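You operate a simulated robot arm through the tools that you are given. There is no shell and no other tool. Be economical: measure what you need, move in short steps, check, and stop when the job is done.

You run a simulated robot arm. Do the job below in one go: nothing can be reset, and whatever is moved stays where it is left.

## Task
Take the orange bowl and leave it on the top of cooler one. Take the ring from the top of the fitting bench and leave it on the ledge of the winding frame. Take the paper roll from the top of the fitting bench and leave it on the top of the side bench. Pull the fluff drawer open. Any order will do.

Only the result counts: the job must be done as asked and must still hold three seconds after the hand-in. Knocking over, shifting, dropping, spilling or breaking anything else fails it.

## Robot
A 6-joint arm with a two-finger parallel gripper on a trunk, on a base that drives. Base frame: it is fixed to the floor where the robot stands at the start and does not move with it; the origin is under the middle of the robot, x ahead of it, y to its left, z up. Units: m, degrees, N and s.
With the tool pointing down near the work surface it reaches from about 0.32 to 0.7 m from the robot's upright axis, wherever it stands. Its first joint turns from -166.0 to 166.0 degrees. Places, roughly: fluff drawer [-2.3, -2.2, 0.2]; ledge of the winding frame [-2.1, 2.4, 0.6]; orange bowl (12x11x6 cm) [0.6, 0.2, 0.9]; paper roll (5x5x4 cm) [-2.3, -1.6, 0.9]; ring (8x8x3 cm) [-2.2, -0.6, 0.9]; top of cooler one (26x22 cm) [0.06, 2.68, 0.62]; top of the side bench [-2.5, 0.6, 0.8]. Payload 4.1 kg.
The tool frame sits at the grasp point between the pads (the TCP): z along the fingers, y along the line on which they close. The tips reach 0.023 m beyond it. Largest opening 0.094 m; finger width 0.038, thickness 0.01; the body of the gripper, 0.054 by 0.096 m, starts 0.039 m behind the TCP.
Orientation is told as [roll, pitch, yaw] about the base's x, y, z axes, in that order, counted from this pose: with the fingers straight down and closing along the base's y, the tool's x points along the base's -x, its y along +y and its z along -z.

## Interface
- The arm moves only by the tool jog_arm. Its argument "commands" is a list that holds one entry, the list of rows, each a list of 7 numbers: the opening, from 0 (shut) to 1 (fully open), then the shift along the tool's x, y, z in units of 300 mm (1.0 is 300 mm), then the turn, a rotation vector about the tool's x, y, z in units of 180 degrees (1.0 is 180 degrees). In form: [[[gripper, dx, dy, dz, rx, ry, rz], ...]]. A call has 1 to 12 rows; each row is the pose to reach, as a shift and turn from the pose commanded when the call began, along the tool's axes at that moment. A call with a number of a shift or a turn outside -1 to 1 is refused whole. A row lasts 0.2 s, in which the tool goes at most 0.05 m and 8.6 degrees; a call with a longer step from one row to the next is refused whole, and so is a gripper value outside its range. A pose out of reach is approached as far as the arm can. The call stops where the force on the tool passes 40 N (or 10 N more than at its start, if that is more) or the arm is blocked; 0.2 s more then pass. Each finger travels about 0.045 m/s and halts on what it meets, pressing with about 27 N; the grip force reading is that of the motor and also rises with nothing between the fingers. The clock runs only during rows and for 0.2 s after the last one: add rows that repeat a pose to give the fingers time. The reply holds the time, the measured pose of the TCP, the force on the tool along the base axes, the opening and the grip force, in the units named above and with some noise, with the torque about the TCP (base axes, N m) and any sound that the robot's microphone picked up.
- Cameras (640 x 400 px; columns grow to the right, rows downward): "scene" is now at [0.0225, 0.1744, 1.5104]; the picture's right is [0.06, -1.00, 0.00], its down [-0.69, -0.04, -0.73] and it looks along [0.73, 0.04, -0.69] (base axes); focal length 262 px, centre (320, 200). "wrist" rides on the gripper at [0.086, 0.016, -0.074] in the tool frame; the picture's right is [-0.18, 0.98, 0.00], its down [-0.58, -0.11, -0.81] and it looks along [-0.79, -0.15, 0.59] (tool axes); focal length 243 px, centre (320, 200). There is no depth. A picture from a camera that has moved, and an enlarged one, comes with that camera's place and axes in the base frame and with its lens.
- get_image(camera): a new picture of that camera. No time passes.
- lift_body(by): slides the trunk up (or, below 0, down) by that many m; the arm and the scene camera ride with it, the base frame stays. It gives what a move gives, with no picture.
- base_move(legs): drives the robot by 1 to 6 legs, each [ahead, turn to the left] in m and degrees, along the robot's own axes; the way and the turn of a leg run together, so that a leg with both is an arc; at most 1.5 m and 180 degrees a leg. The arm and the cameras ride along, it lands a little off, and it stops where it bumps. It gives what a move gives.
- pan_tilt(pan, tilt): turns the head with the scene camera to pan (to the left, within 155 degrees either way) and tilt (down, from -29 to 69), counted from straight ahead of the robot. It gives what a move gives.
- close_up(camera, box): a new picture of the part [left, top, right, bottom] of that camera's present view, enlarged. No time passes.
- finish_job(): hands the job in; it is judged then, once.

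Go step by step. Nothing tells you exact positions but the pictures and the camera data: compare them with the known pose of the tool, close in by small moves and look again before you grip or let go. The budget is 165 turns and 112 pictures, counting those below and the enlarged ones. Unless the task says otherwise, let go and move clear before handing in, and close with one line.

The tools are called after ">>>" as a command line: name --argument value ..., lists and objects as JSON in quotes. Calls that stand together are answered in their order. jog_arm: Moves the arm, as the interface text tells. Its arguments: {"type":"object","properties":{"commands":{"type":"array"}},"required":["commands"]} The other tools are called the same way: lift_body (by) slides the trunk up or down; base_move (legs) drives the base; pan_tilt (pan, tilt) turns the head that bears the scene camera; get_image (camera) takes a picture; close_up (camera, box) takes an enlarged picture of a part of a camera's view; finish_job () hands the job in.

At the start:

```text
clock: 0.0
tcp_pos: [0.3811, 0.0617, 1.1422]
tcp_rot: [-0.1, -0.1, 0.0]
contact_force: [-0.8, -0.6, -0.2]
torque: [0.0, 0.0, -0.02]
width: 0.0943
gripper_force: 0.0
trunk travel left (down, up): [-0.475, 0.115]
robot x, y, heading: [-0.0006, 0.003, -0.0]
head pan, tilt: [3.5, 43.4]
```

scene: 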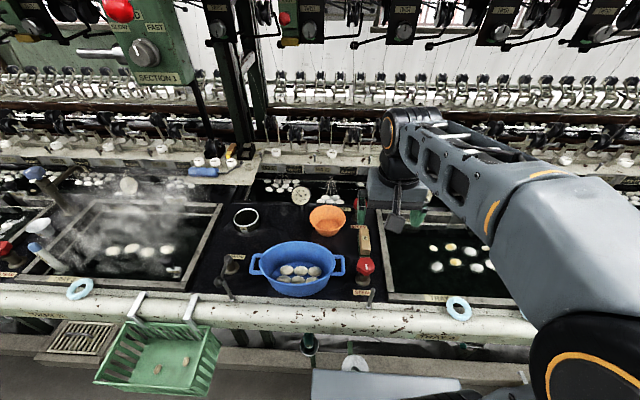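
wrist: 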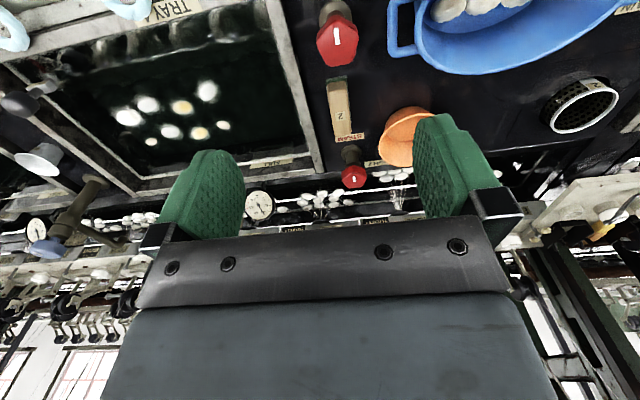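

I see the orange bowl on the dark panel, behind the blue pot. I'll take an enlarged look before planning the grip.

>>> close_up --camera "scene" --box '[220, 160, 420, 300]'

>>> close_up --camera "wrist" --box '[320, 60, 520, 200]'

```text
2.86 times, centred on (320, 230) of scene
camera zoom: at [0.0225, 0.1744, 1.5104], right [0.06, -1.0, 0.0], down [-0.69, -0.04, -0.73], along [0.73, 0.04, -0.69], focal length 749 px, centre (320, 114)
```

zoom: 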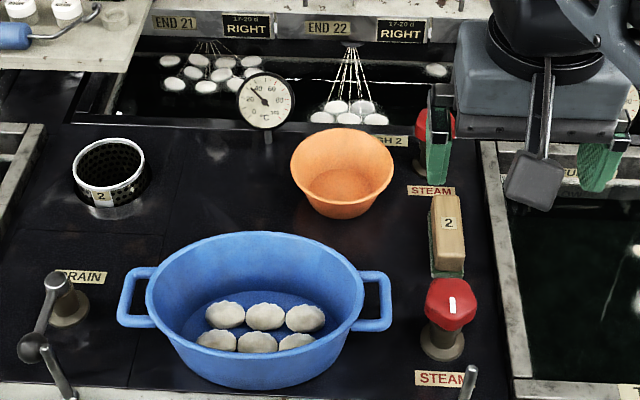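

```text
2.86 times, centred on (420, 130) of wrist
camera zoom: at [0.2944, 0.0786, 1.2179], right [0.18, 0.98, 0.0], down [0.58, -0.11, 0.81], along [0.79, -0.15, -0.59], focal length 693 px, centre (34, 400)
```

zoom: 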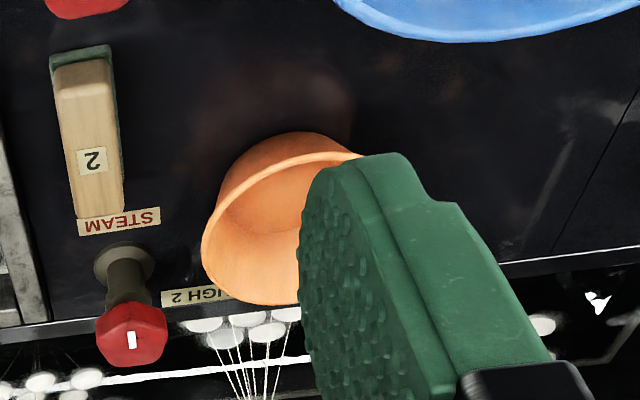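

The bowl is empty and its left rim is free for a pinch. Before I move I'll look to the left and behind to learn the room.

>>> pan_tilt --pan 90 --tilt 25

>>> get_image --camera "scene"

>>> pan_tilt --pan 150 --tilt 20

>>> get_image --camera "scene"

>>> pan_tilt --pan -145 --tilt 20

>>> get_image --camera "scene"

```text
clock: 1.6
tcp_pos: [0.3812, 0.0628, 1.1431]
tcp_rot: [0.0, 0.0, 0.1]
contact_force: [-0.1, 0.8, -0.8]
torque: [0.03, 0.0, -0.03]
width: 0.0941
gripper_force: 0.2
trunk travel left (down, up): [-0.475, 0.115]
robot x, y, heading: [-0.0021, 0.0005, -0.1]
head pan, tilt: [90.0, 25.0]
```

```text
107 pictures are left
camera scene: at [-0.0599, 0.2615, 1.5386], right [1.0, 0.0, 0.0], down [0.0, -0.42, -0.91], along [0.0, 0.91, -0.42], focal length 262 px, centre (320, 200)
```

scene: 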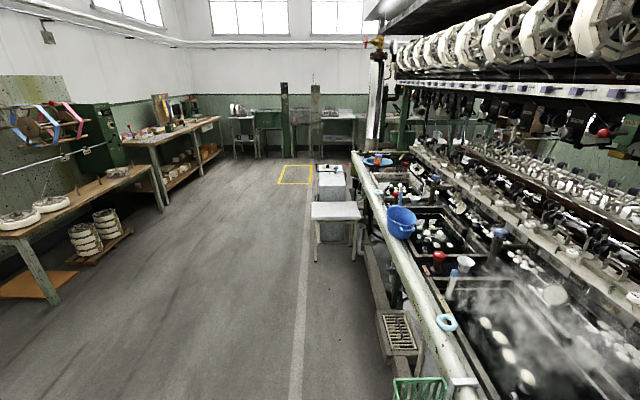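

```text
clock: 2.9
tcp_pos: [0.3818, 0.062, 1.1432]
tcp_rot: [0.0, 0.0, -0.1]
contact_force: [-0.4, 0.4, 0.9]
torque: [-0.02, 0.0, -0.03]
width: 0.094
gripper_force: 0.0
trunk travel left (down, up): [-0.475, 0.115]
robot x, y, heading: [-0.0015, 0.0044, -0.2]
head pan, tilt: [150.0, 20.0]
```

```text
106 pictures are left
camera scene: at [-0.1406, 0.216, 1.5467], right [0.5, 0.87, 0.0], down [0.3, -0.17, -0.94], along [-0.81, 0.47, -0.34], focal length 262 px, centre (320, 200)
```

scene: 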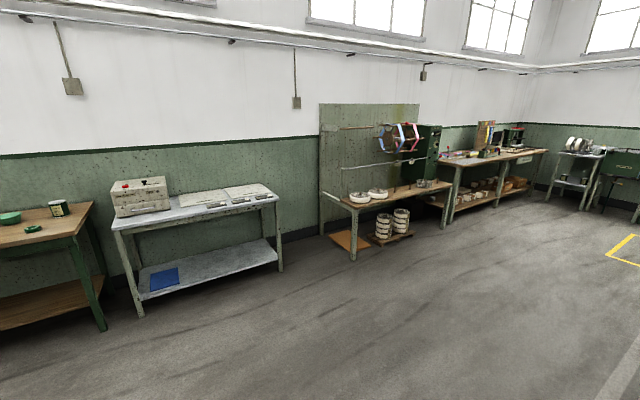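

```text
clock: 6.9
tcp_pos: [0.3818, 0.0619, 1.143]
tcp_rot: [0.1, 0.1, 0.0]
contact_force: [0.9, -0.1, 0.3]
torque: [-0.02, 0.0, 0.01]
width: 0.094
gripper_force: 0.1
trunk travel left (down, up): [-0.475, 0.115]
robot x, y, heading: [0.0013, 0.0037, -0.2]
head pan, tilt: [-145.0, 20.0]
```

```text
105 pictures are left
camera scene: at [-0.1362, 0.1159, 1.5467], right [-0.57, 0.82, 0.0], down [0.28, 0.2, -0.94], along [-0.77, -0.54, -0.34], focal length 262 px, centre (320, 200)
```

scene: 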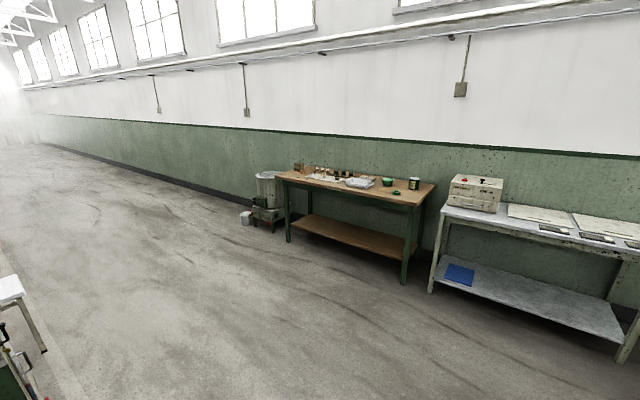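

The floor is clear, with the coolers standing along the line at y of about 2–2.8 and the benches on the far wall. Next I bring the hand over the bowl's left rim, tilted 20° to match the wall.

>>> jog_arm --commands '[[[1, -0.08, 0.12, 0.06, 0.022, 0, 0], [1, -0.16, 0.24, 0.12, 0.044, 0, 0], [1, -0.24, 0.36, 0.18, 0.066, 0, 0], [1, -0.32, 0.48, 0.24, 0.089, 0, 0], [1, -0.4, 0.6, 0.3, 0.111, 0, 0]]]'

>>> pan_tilt --pan 0 --tilt 50

>>> get_image --camera "scene"

>>> get_image --camera "wrist"

```text
clock: 8.1
tcp_pos: [0.5028, 0.242, 1.0526]
tcp_rot: [-20.1, -0.1, 0.1]
contact_force: [0.4, -0.2, 0.2]
torque: [-0.02, 0.02, 0.02]
width: 0.0939
gripper_force: 0.0
trunk travel left (down, up): [-0.475, 0.115]
robot x, y, heading: [-0.0021, 0.0037, 0.2]
head pan, tilt: [-145.0, 20.0]
```

```text
clock: 10.4
tcp_pos: [0.502, 0.2413, 1.0537]
tcp_rot: [-20.1, 0.0, 0.0]
contact_force: [0.1, -0.2, 0.0]
torque: [-0.01, 0.01, -0.03]
width: 0.0939
gripper_force: 0.1
trunk travel left (down, up): [-0.475, 0.115]
robot x, y, heading: [-0.0017, 0.003, 0.2]
head pan, tilt: [0.0, 50.0]
```

```text
104 pictures are left
camera scene: at [0.0171, 0.1694, 1.5012], right [0.0, -1.0, 0.0], down [-0.77, 0.0, -0.64], along [0.64, 0.0, -0.77], focal length 262 px, centre (320, 200)
```

scene: 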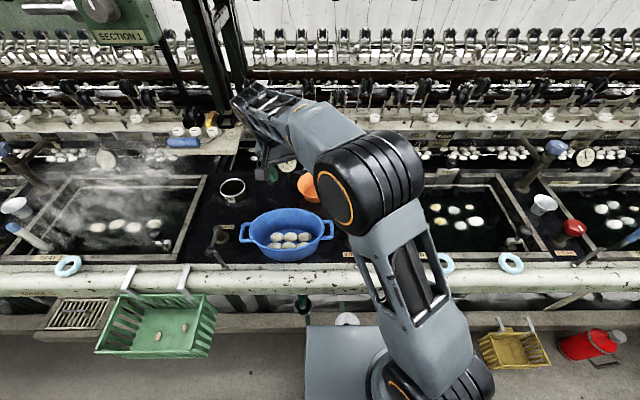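

```text
103 pictures are left
camera wrist: at [0.4149, 0.2827, 1.1184], right [0.18, 0.92, -0.34], down [0.58, 0.17, 0.8], along [0.79, -0.34, -0.51], focal length 243 px, centre (320, 200)
```

wrist: 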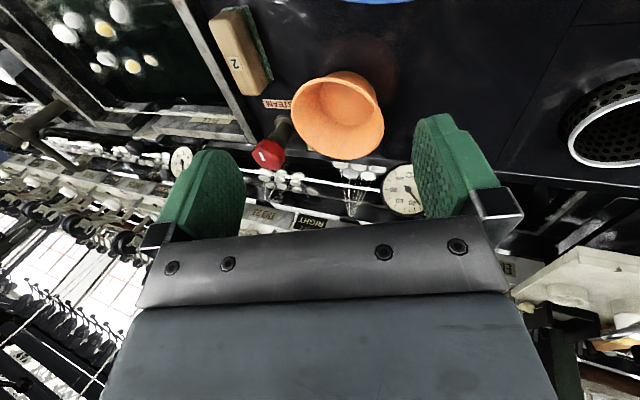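

>>> close_up --camera "wrist" --box '[240, 40, 440, 165]'

```text
3.20 times, centred on (340, 102) of wrist
camera zoom: at [0.4149, 0.2827, 1.1184], right [0.18, 0.92, -0.34], down [0.58, 0.17, 0.8], along [0.79, -0.34, -0.51], focal length 776 px, centre (256, 512)
```

zoom: 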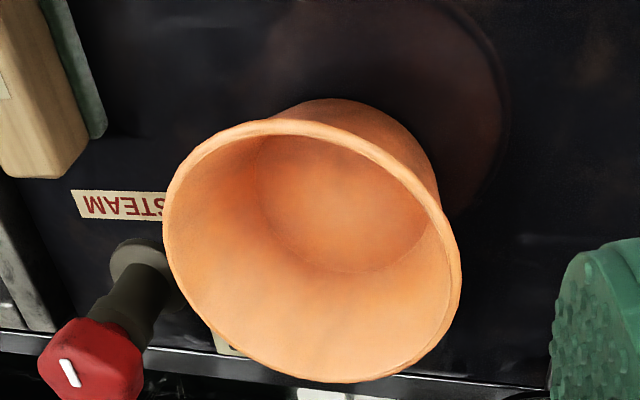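

The rim's left edge is at about (0.607, 0.24, 0.873). I'll go to a pre-grasp 8 cm back along the wall direction and look again.

>>> jog_arm --commands '[[[0.8, -0.09, 0.05, 0.08, 0, 0, 0], [0.8, -0.18, 0.1, 0.17, 0, 0, 0], [0.8, -0.27, 0.15, 0.26, 0, 0, 0], [0.8, -0.35, 0.202, 0.342, 0, 0, 0], [0.8, -0.35, 0.202, 0.342, 0, 0, 0]]]'

>>> get_image --camera "wrist"

>>> close_up --camera "scene" --box '[200, 100, 400, 225]'

```text
clock: 11.6
tcp_pos: [0.6064, 0.265, 0.9337]
tcp_rot: [-20.0, 0.1, 0.0]
contact_force: [0.9, -0.4, -0.6]
torque: [-0.02, 0.0, 0.01]
width: 0.0752
gripper_force: 0.2
trunk travel left (down, up): [-0.475, 0.115]
robot x, y, heading: [-0.0017, 0.0005, -0.1]
head pan, tilt: [0.0, 50.0]
```

```text
101 pictures are left
camera wrist: at [0.5201, 0.3049, 1.0], right [0.18, 0.92, -0.34], down [0.58, 0.17, 0.79], along [0.79, -0.34, -0.51], focal length 243 px, centre (320, 200)
```

wrist: 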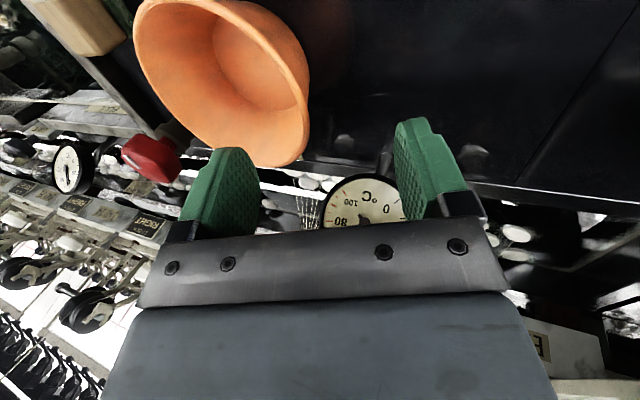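

```text
3.20 times, centred on (300, 162) of scene
camera zoom: at [0.0174, 0.1696, 1.5011], right [0.0, -1.0, 0.0], down [-0.77, 0.0, -0.64], along [0.64, 0.0, -0.77], focal length 839 px, centre (384, 320)
```

zoom: 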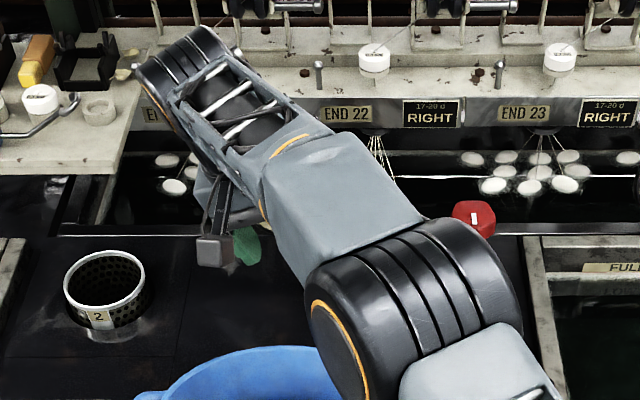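

The bowl rim sits where expected. I descend along the wall direction and check before closing.

>>> jog_arm --commands '[[[0.8, 0.015, -0.015, 0.09, 0, 0, 0], [0.8, 0.015, -0.015, 0.18, 0, 0, 0], [0.8, 0.015, -0.015, 0.261, 0, 0, 0]]]'

>>> get_image --camera "wrist"

```text
clock: 12.5
tcp_pos: [0.602, 0.2387, 0.8764]
tcp_rot: [-19.3, -1.1, 0.3]
contact_force: [-12.1, -2.3, 15.5]
torque: [0.47, 0.74, 0.49]
width: 0.0715
gripper_force: 0.0
trunk travel left (down, up): [-0.475, 0.115]
robot x, y, heading: [0.0012, 0.0018, 0.4]
head pan, tilt: [0.0, 50.0]
stopped in row 3: the force on the tool passed its limit (the readings are from after the stop); the commanded pose is now the measured one
```

```text
99 pictures are left
camera wrist: at [0.5138, 0.2788, 0.9413], right [0.18, 0.93, -0.32], down [0.57, 0.17, 0.81], along [0.8, -0.33, -0.49], focal length 243 px, centre (320, 200)
```

wrist: 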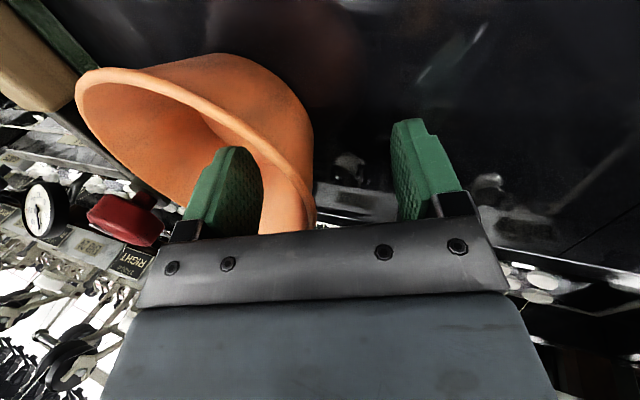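

The tool touched something, most likely the inner fingertip on the bowl's floor: the rim is higher than I estimated. I back off 12 mm and look from close.

>>> jog_arm --commands '[[[0.8, 0, 0, -0.05, 0, 0, 0], [0.8, 0, 0, -0.05, 0, 0, 0]]]'

>>> get_image --camera "wrist"

>>> get_image --camera "scene"

```text
clock: 13.1
tcp_pos: [0.6048, 0.2428, 0.8883]
tcp_rot: [-19.4, -0.9, 0.2]
contact_force: [-0.1, 0.2, -0.4]
torque: [0.01, 0.02, 0.02]
width: 0.0752
gripper_force: 0.1
trunk travel left (down, up): [-0.475, 0.115]
robot x, y, heading: [0.0013, 0.0038, 0.2]
head pan, tilt: [0.0, 50.0]
```

```text
98 pictures are left
camera wrist: at [0.5163, 0.2833, 0.9521], right [0.19, 0.93, -0.32], down [0.57, 0.17, 0.81], along [0.8, -0.33, -0.5], focal length 243 px, centre (320, 200)
```

wrist: 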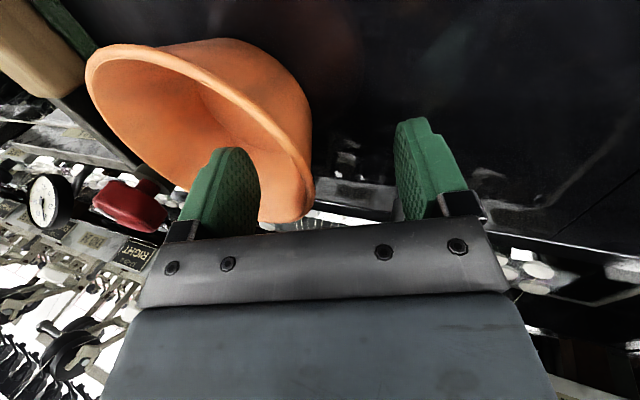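

```text
97 pictures are left
camera scene: at [0.017, 0.1696, 1.501], right [0.0, -1.0, 0.0], down [-0.77, 0.0, -0.64], along [0.64, 0.0, -0.77], focal length 262 px, centre (320, 200)
```

scene: 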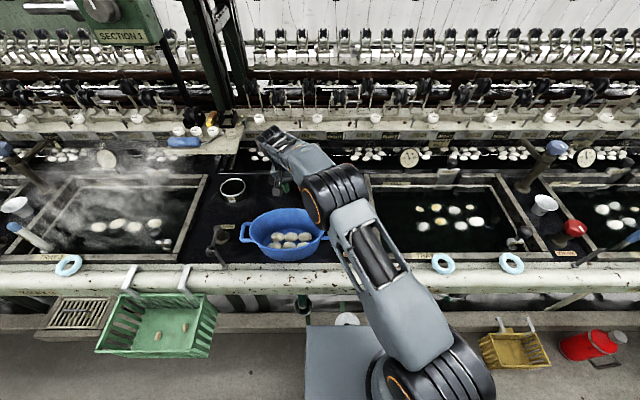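

The bowl's wall is between the pads. I close on it where it stands.

>>> jog_arm --commands '[[[0.5, 0, 0, 0, 0, 0, 0], [0.3, 0, 0, 0, 0, 0, 0], [0.1, 0, 0, 0, 0, 0, 0], [0, 0, 0, 0, 0, 0, 0], [0, 0, 0, 0, 0, 0, 0], [0, 0, 0, 0, 0, 0, 0]]]'

>>> get_image --camera "wrist"

```text
clock: 14.5
tcp_pos: [0.6036, 0.2435, 0.8876]
tcp_rot: [-19.5, -1.0, 0.2]
contact_force: [0.1, 0.0, -0.3]
torque: [-0.01, 0.02, 0.03]
width: 0.0074
gripper_force: 26.9
trunk travel left (down, up): [-0.475, 0.115]
robot x, y, heading: [0.0024, 0.0044, -0.1]
head pan, tilt: [0.0, 50.0]
```

```text
96 pictures are left
camera wrist: at [0.516, 0.2834, 0.9524], right [0.19, 0.93, -0.32], down [0.57, 0.17, 0.81], along [0.8, -0.33, -0.5], focal length 243 px, centre (320, 200)
```

wrist: 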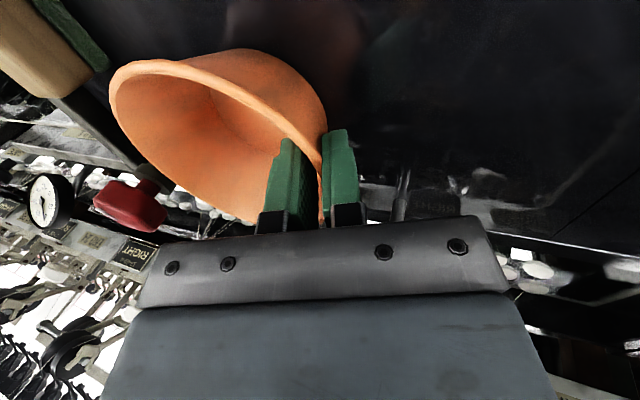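

Gripped, with a 7 mm wall between the pads. Now lift straight up, then draw back.

>>> jog_arm --commands '[[[0, 0, -0.04, -0.11, 0, 0, 0], [0, 0, -0.08, -0.22, 0, 0, 0], [0, 0, -0.12, -0.33, 0, 0, 0], [0, 0, -0.17, -0.47, 0, 0, 0], [0, 0, -0.228, -0.627, 0, 0, 0], [0, 0.15, -0.228, -0.627, 0, 0, 0], [0, 0.3, -0.228, -0.627, 0, 0, 0], [0, 0.45, -0.228, -0.627, 0, 0, 0], [0, 0.6, -0.228, -0.627, 0, 0, 0]]]'

>>> get_image --camera "wrist"

>>> get_image --camera "scene"

```text
refused: row 5 steps farther than a row can; nothing moved
```

```text
95 pictures are left
camera wrist: at [0.516, 0.2834, 0.9524], right [0.19, 0.93, -0.32], down [0.57, 0.17, 0.81], along [0.8, -0.33, -0.5], focal length 243 px, centre (320, 200)
```

wrist: 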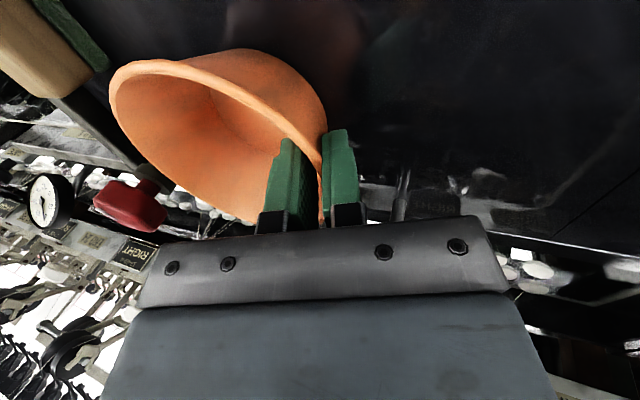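

```text
94 pictures are left
camera scene: at [0.0168, 0.1695, 1.5011], right [0.0, -1.0, 0.0], down [-0.77, 0.0, -0.64], along [0.64, 0.0, -0.77], focal length 262 px, centre (320, 200)
```

scene: 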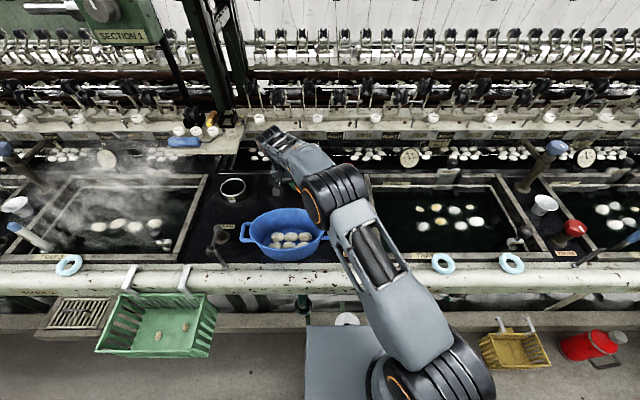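

The call was refused because a step was too long, so nothing moved. I repeat it with shorter steps.

>>> jog_arm --commands '[[[0, 0, -0.04, -0.11, 0, 0, 0], [0, 0, -0.08, -0.22, 0, 0, 0], [0, 0, -0.12, -0.33, 0, 0, 0], [0, 0, -0.16, -0.44, 0, 0, 0], [0, 0, -0.2, -0.55, 0, 0, 0], [0, 0, -0.228, -0.627, 0, 0, 0], [0, 0.15, -0.228, -0.627, 0, 0, 0], [0, 0.3, -0.228, -0.627, 0, 0, 0], [0, 0.45, -0.228, -0.627, 0, 0, 0], [0, 0.6, -0.228, -0.627, 0, 0, 0]]]'

>>> get_image --camera "scene"

```text
clock: 16.7
tcp_pos: [0.4206, 0.2397, 1.0857]
tcp_rot: [-19.3, -1.2, 0.1]
contact_force: [1.1, -0.5, -1.0]
torque: [0.03, -0.02, 0.0]
width: 0.007
gripper_force: 26.9
trunk travel left (down, up): [-0.475, 0.115]
robot x, y, heading: [-0.002, 0.0021, 0.0]
head pan, tilt: [0.0, 50.0]
```

```text
93 pictures are left
camera scene: at [0.0163, 0.1693, 1.5012], right [0.0, -1.0, 0.0], down [-0.77, 0.0, -0.64], along [0.64, 0.0, -0.77], focal length 262 px, centre (320, 200)
```

scene: 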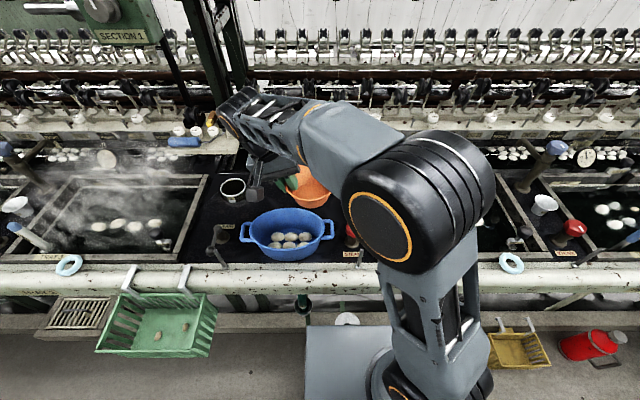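

The bowl is held and everything else stands as before. I back away from the line, turn left and drive along it toward the cooler.

>>> base_move --legs '[[-0.5, 0], [0, 90], [1.3, 0]]'

>>> pan_tilt --pan -25 --tilt 35

>>> get_image --camera "scene"

```text
clock: 29.6
tcp_pos: [-0.7182, 1.7357, 1.0861]
tcp_rot: [-19.3, -1.0, 89.3]
contact_force: [-0.3, 0.2, -0.8]
torque: [0.02, 0.05, -0.01]
width: 0.0073
gripper_force: 26.7
trunk travel left (down, up): [-0.475, 0.115]
robot x, y, heading: [-0.4881, 1.3127, 89.2]
head pan, tilt: [0.0, 50.0]
```

```text
clock: 30.5
tcp_pos: [-0.7188, 1.7373, 1.0845]
tcp_rot: [-19.3, -0.9, 89.3]
contact_force: [0.5, -0.4, -1.3]
torque: [-0.01, 0.0, -0.04]
width: 0.0073
gripper_force: 27.0
trunk travel left (down, up): [-0.475, 0.115]
robot x, y, heading: [-0.4857, 1.309, 89.2]
head pan, tilt: [-25.0, 35.0]
```

```text
92 pictures are left
camera scene: at [-0.6157, 1.3331, 1.5228], right [0.9, -0.43, 0.0], down [-0.25, -0.52, -0.82], along [0.36, 0.74, -0.57], focal length 262 px, centre (320, 200)
```

scene: 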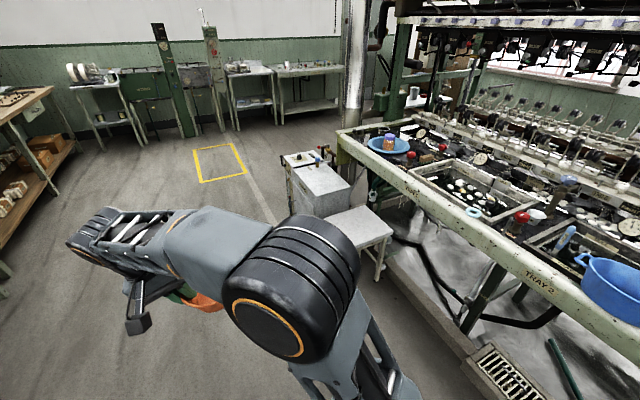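

>>> close_up --camera "scene" --box '[260, 130, 420, 260]'

```text
3.08 times, centred on (340, 195) of scene
camera zoom: at [-0.6157, 1.3331, 1.5228], right [0.9, -0.43, 0.0], down [-0.25, -0.52, -0.82], along [0.36, 0.74, -0.57], focal length 807 px, centre (258, 215)
```

zoom: 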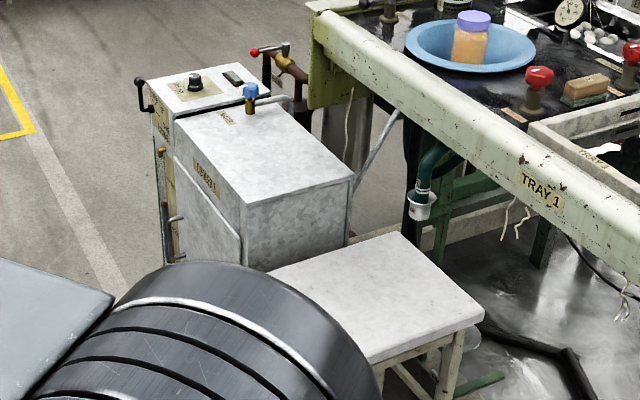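

The cooler's free top (before the blue tap) is centred near (0.06, 2.68) as told, with a small table before it. I swing out a bit to keep clear, drive up beside it and turn to face it.

>>> base_move --legs '[[0, 10], [0.7, 0], [0, -9], [0.5, 0], [0, -90]]'

>>> pan_tilt --pan -5 --tilt 50

>>> get_image --camera "scene"

```text
clock: 42.0
tcp_pos: [-0.182, 2.7498, 1.0857]
tcp_rot: [-19.3, -1.1, 0.6]
contact_force: [0.4, 0.9, -0.6]
torque: [0.05, -0.01, -0.02]
width: 0.0073
gripper_force: 27.3
trunk travel left (down, up): [-0.475, 0.115]
robot x, y, heading: [-0.6038, 2.5067, 0.4]
head pan, tilt: [-25.0, 35.0]
```

```text
clock: 42.9
tcp_pos: [-0.1818, 2.7506, 1.085]
tcp_rot: [-19.4, -1.1, 0.5]
contact_force: [-0.3, 1.1, -1.1]
torque: [0.06, 0.03, 0.0]
width: 0.0076
gripper_force: 26.7
trunk travel left (down, up): [-0.475, 0.115]
robot x, y, heading: [-0.604, 2.5102, 0.6]
head pan, tilt: [-5.0, 50.0]
```

```text
90 pictures are left
camera scene: at [-0.5866, 2.6702, 1.5012], right [-0.08, -1.0, 0.0], down [-0.76, 0.06, -0.64], along [0.64, -0.05, -0.77], focal length 262 px, centre (320, 200)
```

scene: 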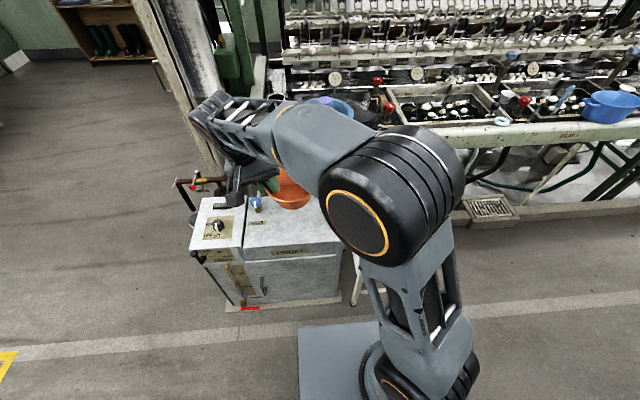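

Facing the cooler now. I creep forward 12 cm and lower the trunk so that the bowl comes down within reach.

>>> base_move --legs '[[0.12, 0]]'

>>> lift_body --by -0.22

>>> pan_tilt --pan 0 --tilt 50

>>> get_image --camera "scene"

>>> get_image --camera "wrist"

```text
clock: 44.1
tcp_pos: [-0.0607, 2.751, 1.0856]
tcp_rot: [-19.4, -1.0, 0.5]
contact_force: [1.0, -0.1, -0.2]
torque: [0.02, 0.01, 0.01]
width: 0.0075
gripper_force: 27.1
trunk travel left (down, up): [-0.475, 0.115]
robot x, y, heading: [-0.4813, 2.5092, 0.4]
head pan, tilt: [-5.0, 50.0]
```

```text
clock: 46.5
tcp_pos: [-0.0617, 2.7509, 0.8653]
tcp_rot: [-19.2, -0.9, 0.7]
contact_force: [0.0, -0.7, -1.5]
torque: [0.0, 0.0, -0.02]
width: 0.0072
gripper_force: 27.3
trunk travel left (down, up): [-0.255, 0.335]
robot x, y, heading: [-0.4818, 2.5056, 0.8]
head pan, tilt: [-5.0, 50.0]
```

```text
clock: 47.1
tcp_pos: [-0.0605, 2.7515, 0.8647]
tcp_rot: [-19.3, -1.0, 0.6]
contact_force: [-0.8, -0.2, -0.4]
torque: [0.06, 0.03, 0.0]
width: 0.0073
gripper_force: 27.2
trunk travel left (down, up): [-0.255, 0.335]
robot x, y, heading: [-0.482, 2.511, 0.5]
head pan, tilt: [0.0, 50.0]
```

```text
89 pictures are left
camera scene: at [-0.4653, 2.6779, 1.2812], right [0.01, -1.0, 0.0], down [-0.77, -0.01, -0.64], along [0.64, 0.01, -0.77], focal length 262 px, centre (320, 200)
```

scene: 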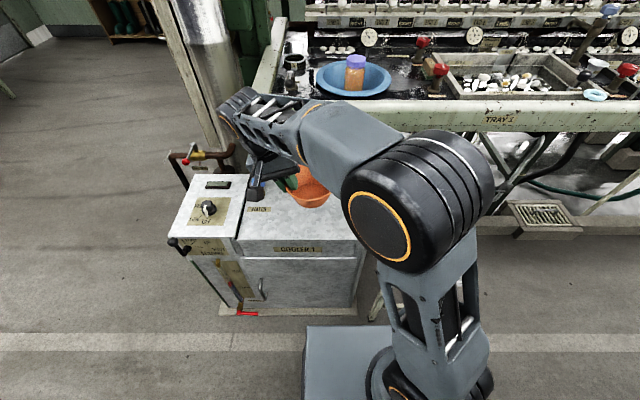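

```text
88 pictures are left
camera wrist: at [-0.1497, 2.7908, 0.9294], right [0.18, 0.93, -0.32], down [0.57, 0.17, 0.81], along [0.8, -0.33, -0.5], focal length 243 px, centre (320, 200)
```

wrist: 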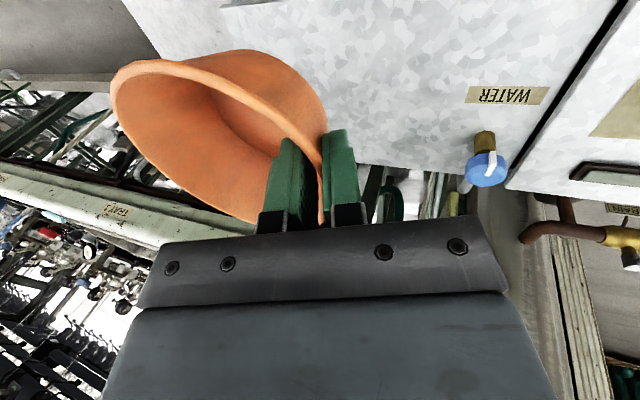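

The blue tap stands at about (0.12, 2.88), clear of the free area. I bring the bowl over (0.06, 2.68) and down to a few cm above the top.

>>> jog_arm --commands '[[[0, -0.1, 0, 0, 0, 0, 0], [0, -0.2, 0, 0, 0, 0, 0], [0, -0.3, 0, 0, 0, 0, 0], [0, -0.402, 0, 0, 0, 0, 0], [0, -0.402, 0.03, 0.13, 0, 0, 0], [0, -0.402, 0.06, 0.26, 0, 0, 0], [0, -0.402, 0.09, 0.39, 0, 0, 0], [0, -0.402, 0.115, 0.5, 0, 0, 0]]]'

>>> get_image --camera "wrist"

>>> get_image --camera "scene"

```text
clock: 48.9
tcp_pos: [0.061, 2.7354, 0.7141]
tcp_rot: [-19.4, -1.1, 0.5]
contact_force: [-0.1, 0.0, 0.4]
torque: [0.03, 0.0, 0.02]
width: 0.0073
gripper_force: 27.2
trunk travel left (down, up): [-0.255, 0.335]
robot x, y, heading: [-0.4802, 2.5102, 0.8]
head pan, tilt: [0.0, 50.0]
```

```text
87 pictures are left
camera wrist: at [-0.0268, 2.7748, 0.7781], right [0.18, 0.93, -0.32], down [0.57, 0.17, 0.81], along [0.8, -0.33, -0.49], focal length 243 px, centre (320, 200)
```

wrist: 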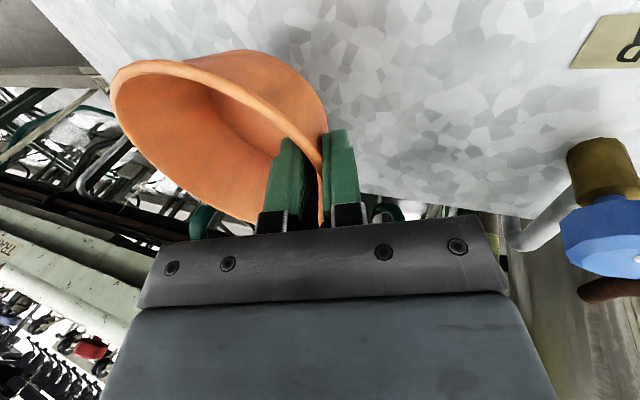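

```text
86 pictures are left
camera scene: at [-0.4654, 2.6779, 1.2812], right [0.01, -1.0, 0.0], down [-0.77, -0.01, -0.64], along [0.64, 0.01, -0.77], focal length 262 px, centre (320, 200)
```

scene: 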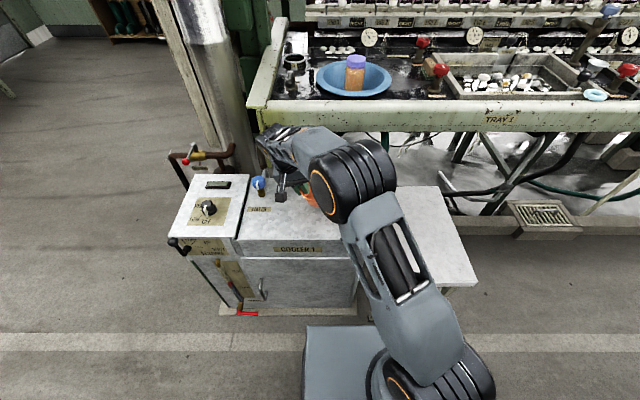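

Bowl is over the middle of the free top. I lower gently and watch the force for contact.

>>> jog_arm --commands '[[[0, 0, 0.022, 0.063, 0, 0, 0], [0, 0, 0.037, 0.107, 0, 0, 0]]]'

>>> close_up --camera "wrist" --box '[80, 20, 440, 245]'

```text
clock: 49.5
tcp_pos: [0.0631, 2.7348, 0.6799]
tcp_rot: [-19.3, -1.0, 0.6]
contact_force: [-0.7, 0.3, -0.5]
torque: [0.0, -0.02, 0.03]
width: 0.0072
gripper_force: 26.5
trunk travel left (down, up): [-0.255, 0.335]
robot x, y, heading: [-0.4849, 2.5116, 0.7]
head pan, tilt: [0.0, 50.0]
```

```text
1.78 times, centred on (260, 132) of wrist
camera zoom: at [-0.0257, 2.7745, 0.7449], right [0.18, 0.93, -0.32], down [0.57, 0.17, 0.81], along [0.8, -0.33, -0.5], focal length 431 px, centre (427, 320)
```

zoom: 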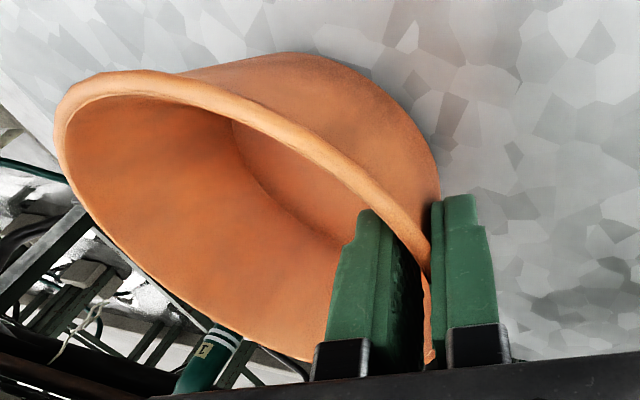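

>>> jog_arm --commands '[[[0, 0, 0.0045, 0.0125, 0, 0, 0], [0, 0, 0.0066, 0.019, 0, 0, 0], [0, 0, 0.009, 0.025, 0, 0, 0]]]'

```text
clock: 50.3
tcp_pos: [0.0635, 2.7352, 0.6758]
tcp_rot: [-19.3, -1.2, 0.6]
contact_force: [1.2, 0.5, 22.5]
torque: [-0.4, 0.08, -0.03]
width: 0.008
gripper_force: 26.7
trunk travel left (down, up): [-0.255, 0.335]
robot x, y, heading: [-0.4792, 2.5103, 0.4]
head pan, tilt: [0.0, 50.0]
```

The bowl rests on the cooler (22 N upward). I open a little and withdraw along the finger direction.

>>> jog_arm --commands '[[[0.1, 0, -0.005, -0.012, 0, 0, 0], [0.2, 0, -0.005, -0.012, 0, 0, 0], [0.35, 0, -0.005, -0.012, 0, 0, 0], [0.35, 0, -0.005, -0.012, 0, 0, 0], [0.35, 0, -0.005, -0.06, 0, 0, 0], [0.35, 0, -0.005, -0.12, 0, 0, 0], [0.35, 0, -0.005, -0.24, 0, 0, 0], [0.35, 0, -0.005, -0.36, 0, 0, 0], [0.35, 0, -0.06, -0.5, 0, 0, 0]]]'

>>> get_image --camera "wrist"

```text
clock: 52.3
tcp_pos: [0.0613, 2.766, 0.8194]
tcp_rot: [-19.4, -1.0, 0.6]
contact_force: [0.0, 0.2, -0.5]
torque: [0.03, 0.0, -0.01]
width: 0.0329
gripper_force: 0.1
trunk travel left (down, up): [-0.255, 0.335]
robot x, y, heading: [-0.483, 2.5109, 0.8]
head pan, tilt: [0.0, 50.0]
```

```text
84 pictures are left
camera wrist: at [-0.0269, 2.8069, 0.884], right [0.18, 0.93, -0.32], down [0.57, 0.17, 0.81], along [0.8, -0.33, -0.5], focal length 243 px, centre (320, 200)
```

wrist: 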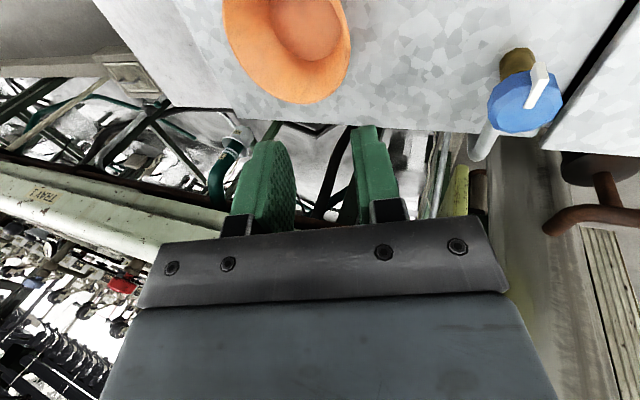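

The bowl stands upright on the cooler. I retract and straighten the hand, raise the trunk, then back away and head for the ring's bench.

>>> jog_arm --commands '[[[0.35, 0, -0.04, -0.12, 0, 0, 0], [0.35, 0, -0.08, -0.24, 0, 0, 0], [0.35, 0.1, -0.11, -0.315, -0.02, 0, 0], [0.35, 0.2, -0.11, -0.315, -0.05, 0, 0], [0.35, 0.3, -0.11, -0.315, -0.08, 0, 0], [0.35, 0.4, -0.11, -0.315, -0.108, 0, 0]]]'

>>> lift_body --by 0.22

>>> get_image --camera "scene"

>>> base_move --legs '[[-0.4, 0], [0, -100]]'

>>> pan_tilt --pan -40 --tilt 25

>>> get_image --camera "scene"

```text
clock: 53.7
tcp_pos: [-0.0619, 2.7665, 0.9186]
tcp_rot: [0.2, -1.0, 0.6]
contact_force: [-0.3, 0.0, 0.0]
torque: [-0.04, 0.0, 0.01]
width: 0.033
gripper_force: 0.1
trunk travel left (down, up): [-0.255, 0.335]
robot x, y, heading: [-0.4817, 2.511, 0.1]
head pan, tilt: [0.0, 50.0]
```

```text
clock: 56.0
tcp_pos: [-0.0609, 2.7665, 1.1376]
tcp_rot: [0.1, -1.1, 0.6]
contact_force: [-0.5, -0.6, 0.4]
torque: [-0.02, 0.02, 0.03]
width: 0.0333
gripper_force: 0.0
trunk travel left (down, up): [-0.475, 0.115]
robot x, y, heading: [-0.4798, 2.5096, 0.3]
head pan, tilt: [0.0, 50.0]
```

```text
83 pictures are left
camera scene: at [-0.4653, 2.678, 1.5011], right [0.01, -1.0, 0.0], down [-0.77, -0.01, -0.64], along [0.64, 0.01, -0.77], focal length 262 px, centre (320, 200)
```

scene: 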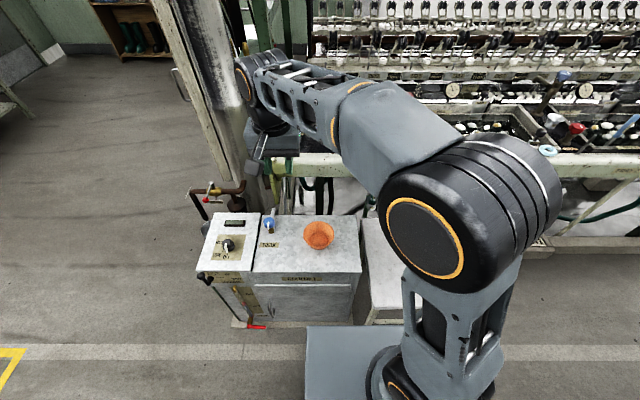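

```text
clock: 62.8
tcp_pos: [-0.704, 2.0483, 1.1387]
tcp_rot: [0.1, -1.0, -99.6]
contact_force: [0.1, -0.2, 0.0]
torque: [-0.01, 0.02, 0.0]
width: 0.0328
gripper_force: 0.0
trunk travel left (down, up): [-0.475, 0.115]
robot x, y, heading: [-0.882, 2.5064, -99.7]
head pan, tilt: [0.0, 50.0]
```

```text
clock: 63.8
tcp_pos: [-0.7028, 2.0485, 1.1399]
tcp_rot: [0.1, -1.0, -99.6]
contact_force: [0.3, -0.3, 0.1]
torque: [0.01, 0.0, -0.01]
width: 0.033
gripper_force: 0.1
trunk travel left (down, up): [-0.475, 0.115]
robot x, y, heading: [-0.8823, 2.5087, -99.6]
head pan, tilt: [-40.0, 25.0]
```

```text
82 pictures are left
camera scene: at [-0.7771, 2.4788, 1.5386], right [-0.65, 0.76, 0.0], down [0.32, 0.27, -0.91], along [-0.69, -0.59, -0.42], focal length 262 px, centre (320, 200)
```

scene: 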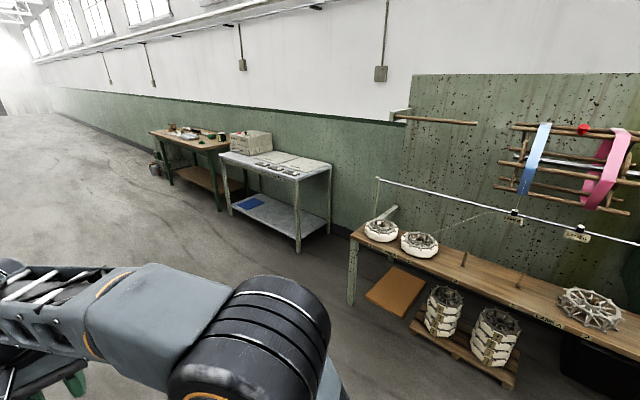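

Bowl is fine. The winding ledge (right) and the benches are seen. I drive to the fitting bench, facing the ring.

>>> base_move --legs '[[0, -1], [1.5, 0], [1.5, 0], [0.16, 0], [0, -79.4]]'

>>> pan_tilt --pan 0 --tilt 40

>>> get_image --camera "scene"

```text
clock: 83.0
tcp_pos: [-1.9089, -0.8166, 1.1386]
tcp_rot: [0.2, -1.0, 178.9]
contact_force: [0.0, -0.8, -1.0]
torque: [-0.03, -0.04, 0.01]
width: 0.033
gripper_force: 0.0
trunk travel left (down, up): [-0.475, 0.115]
robot x, y, heading: [-1.4822, -0.5757, 178.8]
head pan, tilt: [-40.0, 25.0]
```

```text
clock: 84.0
tcp_pos: [-1.9094, -0.8187, 1.1384]
tcp_rot: [0.0, -1.0, 179.0]
contact_force: [-0.2, -0.7, -0.4]
torque: [0.01, 0.0, -0.01]
width: 0.0328
gripper_force: 0.1
trunk travel left (down, up): [-0.475, 0.115]
robot x, y, heading: [-1.4851, -0.5758, 179.0]
head pan, tilt: [0.0, 40.0]
```

```text
81 pictures are left
camera scene: at [-1.5107, -0.7395, 1.5154], right [0.02, 1.0, 0.0], down [0.64, -0.01, -0.77], along [-0.77, 0.02, -0.64], focal length 262 px, centre (320, 200)
```

scene: 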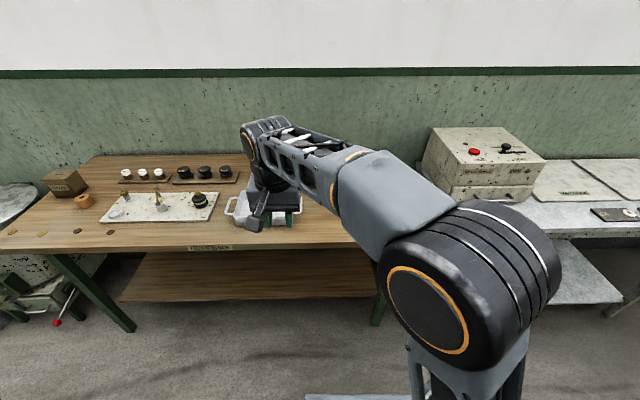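

The ring is hidden behind my arm. I'll look with the wrist camera.

>>> get_image --camera "wrist"

>>> close_up --camera "scene" --box '[0, 130, 300, 260]'

```text
80 pictures are left
camera wrist: at [-1.8221, -0.8356, 1.2122], right [-0.2, -0.98, 0.0], down [-0.57, 0.12, 0.82], along [-0.8, 0.16, -0.58], focal length 243 px, centre (320, 200)
```

wrist: 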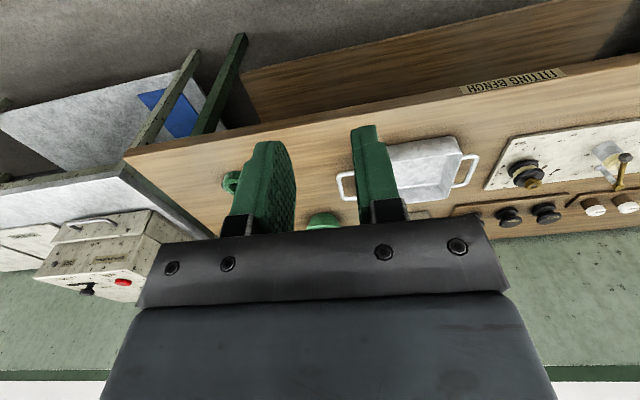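

```text
2.13 times, centred on (150, 195) of scene
camera zoom: at [-1.5107, -0.7395, 1.5154], right [0.02, 1.0, 0.0], down [0.64, -0.01, -0.77], along [-0.77, 0.02, -0.64], focal length 559 px, centre (683, 211)
```

zoom: 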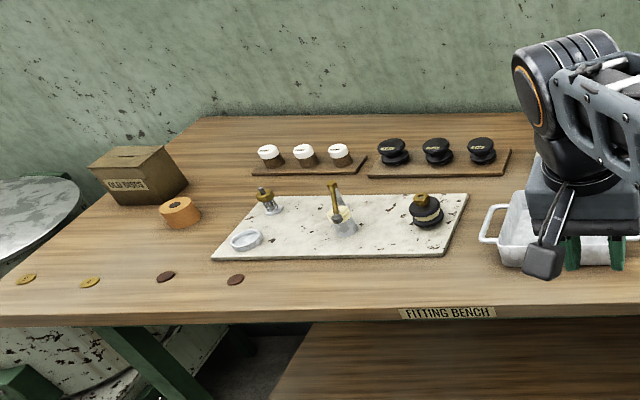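

The paper roll is the orange one by the "old paper" box. I shift the hand toward the ring's place, at my right, to see it with the wrist camera.

>>> jog_arm --commands '[[[0.5, 0, -0.15, 0, 0, 0, 0], [0.7, 0, -0.3, 0, 0, 0, 0], [0.9, 0.05, -0.45, 0, 0, 0, 0], [1, 0.1, -0.6, 0, 0, 0, 0], [1, 0.1, -0.73, 0, 0, 0, 0]]]'

>>> get_image --camera "wrist"

>>> get_image --camera "scene"

```text
clock: 85.2
tcp_pos: [-1.873, -0.5962, 1.1369]
tcp_rot: [0.0, -1.0, 179.0]
contact_force: [0.1, -0.2, -0.7]
torque: [0.03, 0.01, -0.01]
width: 0.0939
gripper_force: 0.0
trunk travel left (down, up): [-0.475, 0.115]
robot x, y, heading: [-1.4857, -0.5738, 178.6]
head pan, tilt: [0.0, 40.0]
```

```text
78 pictures are left
camera wrist: at [-1.787, -0.6151, 1.2106], right [-0.2, -0.98, 0.01], down [-0.56, 0.12, 0.82], along [-0.8, 0.16, -0.58], focal length 243 px, centre (320, 200)
```

wrist: 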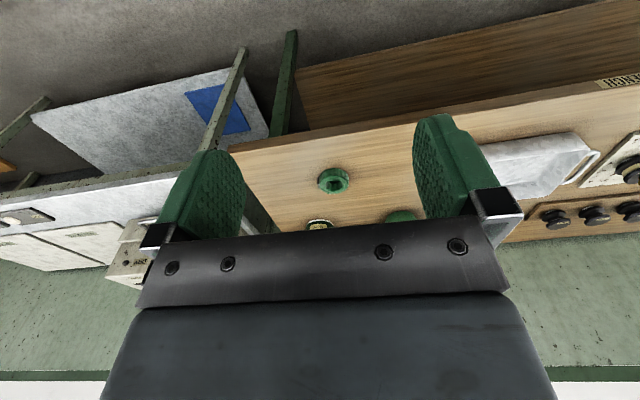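

```text
77 pictures are left
camera scene: at [-1.5106, -0.7392, 1.5154], right [0.02, 1.0, 0.0], down [0.64, -0.01, -0.77], along [-0.77, 0.01, -0.64], focal length 262 px, centre (320, 200)
```

scene: 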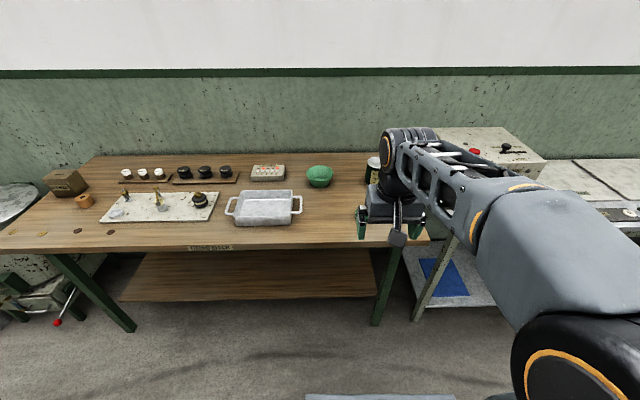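

>>> close_up --camera "wrist" --box '[250, 140, 430, 250]'

```text
3.56 times, centred on (340, 195) of wrist
camera zoom: at [-1.787, -0.6151, 1.2106], right [-0.2, -0.98, 0.01], down [-0.56, 0.12, 0.82], along [-0.8, 0.16, -0.58], focal length 863 px, centre (249, 218)
```

zoom: 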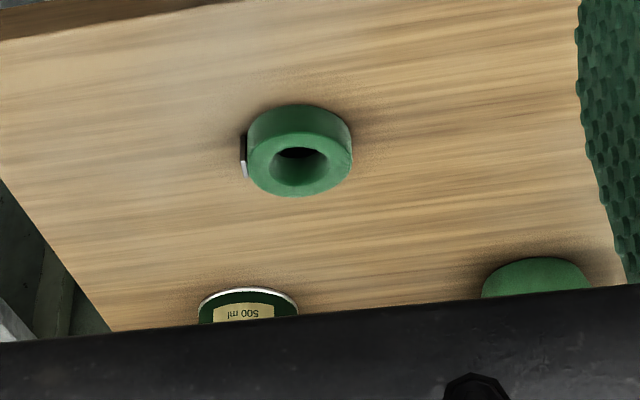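

The green ring lies flat at about (-2.225, -0.56, 0.85). I roll forward 17 cm and hover above it.

>>> base_move --legs '[[0.17, 0]]'

>>> jog_arm --commands '[[[1, -0.1, -0.03, 0.03, 0, 0, 0], [1, -0.2, -0.05, 0.06, 0, 0, 0], [1, -0.33, -0.08, 0.1, 0, 0, 0]]]'

>>> get_image --camera "wrist"

```text
clock: 86.7
tcp_pos: [-2.0454, -0.5942, 1.1369]
tcp_rot: [0.1, -1.1, 178.9]
contact_force: [0.1, -0.3, -0.3]
torque: [0.03, 0.0, 0.0]
width: 0.0941
gripper_force: 0.2
trunk travel left (down, up): [-0.475, 0.115]
robot x, y, heading: [-1.6503, -0.5703, 178.7]
head pan, tilt: [0.0, 40.0]
```

```text
clock: 87.5
tcp_pos: [-2.1449, -0.5686, 1.1066]
tcp_rot: [0.1, -1.1, 178.9]
contact_force: [0.2, 0.1, 0.2]
torque: [0.02, -0.01, 0.01]
width: 0.0941
gripper_force: 0.0
trunk travel left (down, up): [-0.475, 0.115]
robot x, y, heading: [-1.6543, -0.5733, 178.7]
head pan, tilt: [0.0, 40.0]
```

```text
75 pictures are left
camera wrist: at [-2.058, -0.5862, 1.1811], right [-0.2, -0.98, 0.0], down [-0.57, 0.12, 0.82], along [-0.8, 0.16, -0.58], focal length 243 px, centre (320, 200)
```

wrist: 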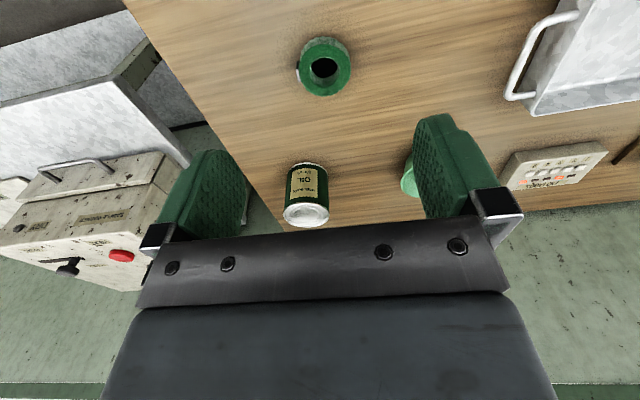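

Ring centre refined to (-2.22, -0.561). I descend with open fingers to just above the grip height and look.

>>> jog_arm --commands '[[[1, -0.08, -0.01, 0.14, 0, 0, 0], [1, -0.16, -0.021, 0.26, 0, 0, 0], [1, -0.235, -0.021, 0.38, 0, 0, 0], [1, -0.235, -0.021, 0.53, 0, 0, 0], [1, -0.235, -0.021, 0.67, 0, 0, 0], [1, -0.235, -0.021, 0.74, 0, 0, 0]]]'

>>> get_image --camera "wrist"

```text
clock: 88.9
tcp_pos: [-2.218, -0.5616, 0.8858]
tcp_rot: [0.2, -1.0, 178.8]
contact_force: [-0.5, 0.4, 0.7]
torque: [-0.03, 0.01, 0.0]
width: 0.0939
gripper_force: 0.2
trunk travel left (down, up): [-0.475, 0.115]
robot x, y, heading: [-1.6547, -0.572, 179.0]
head pan, tilt: [0.0, 40.0]
```

```text
74 pictures are left
camera wrist: at [-2.1316, -0.5785, 0.9605], right [-0.2, -0.98, 0.0], down [-0.57, 0.12, 0.82], along [-0.8, 0.16, -0.58], focal length 243 px, centre (320, 200)
```

wrist: 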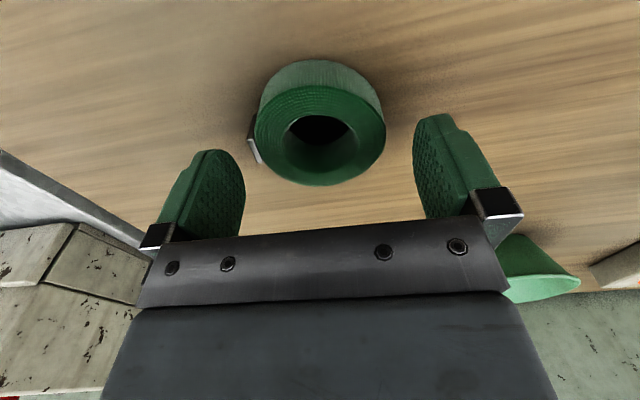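

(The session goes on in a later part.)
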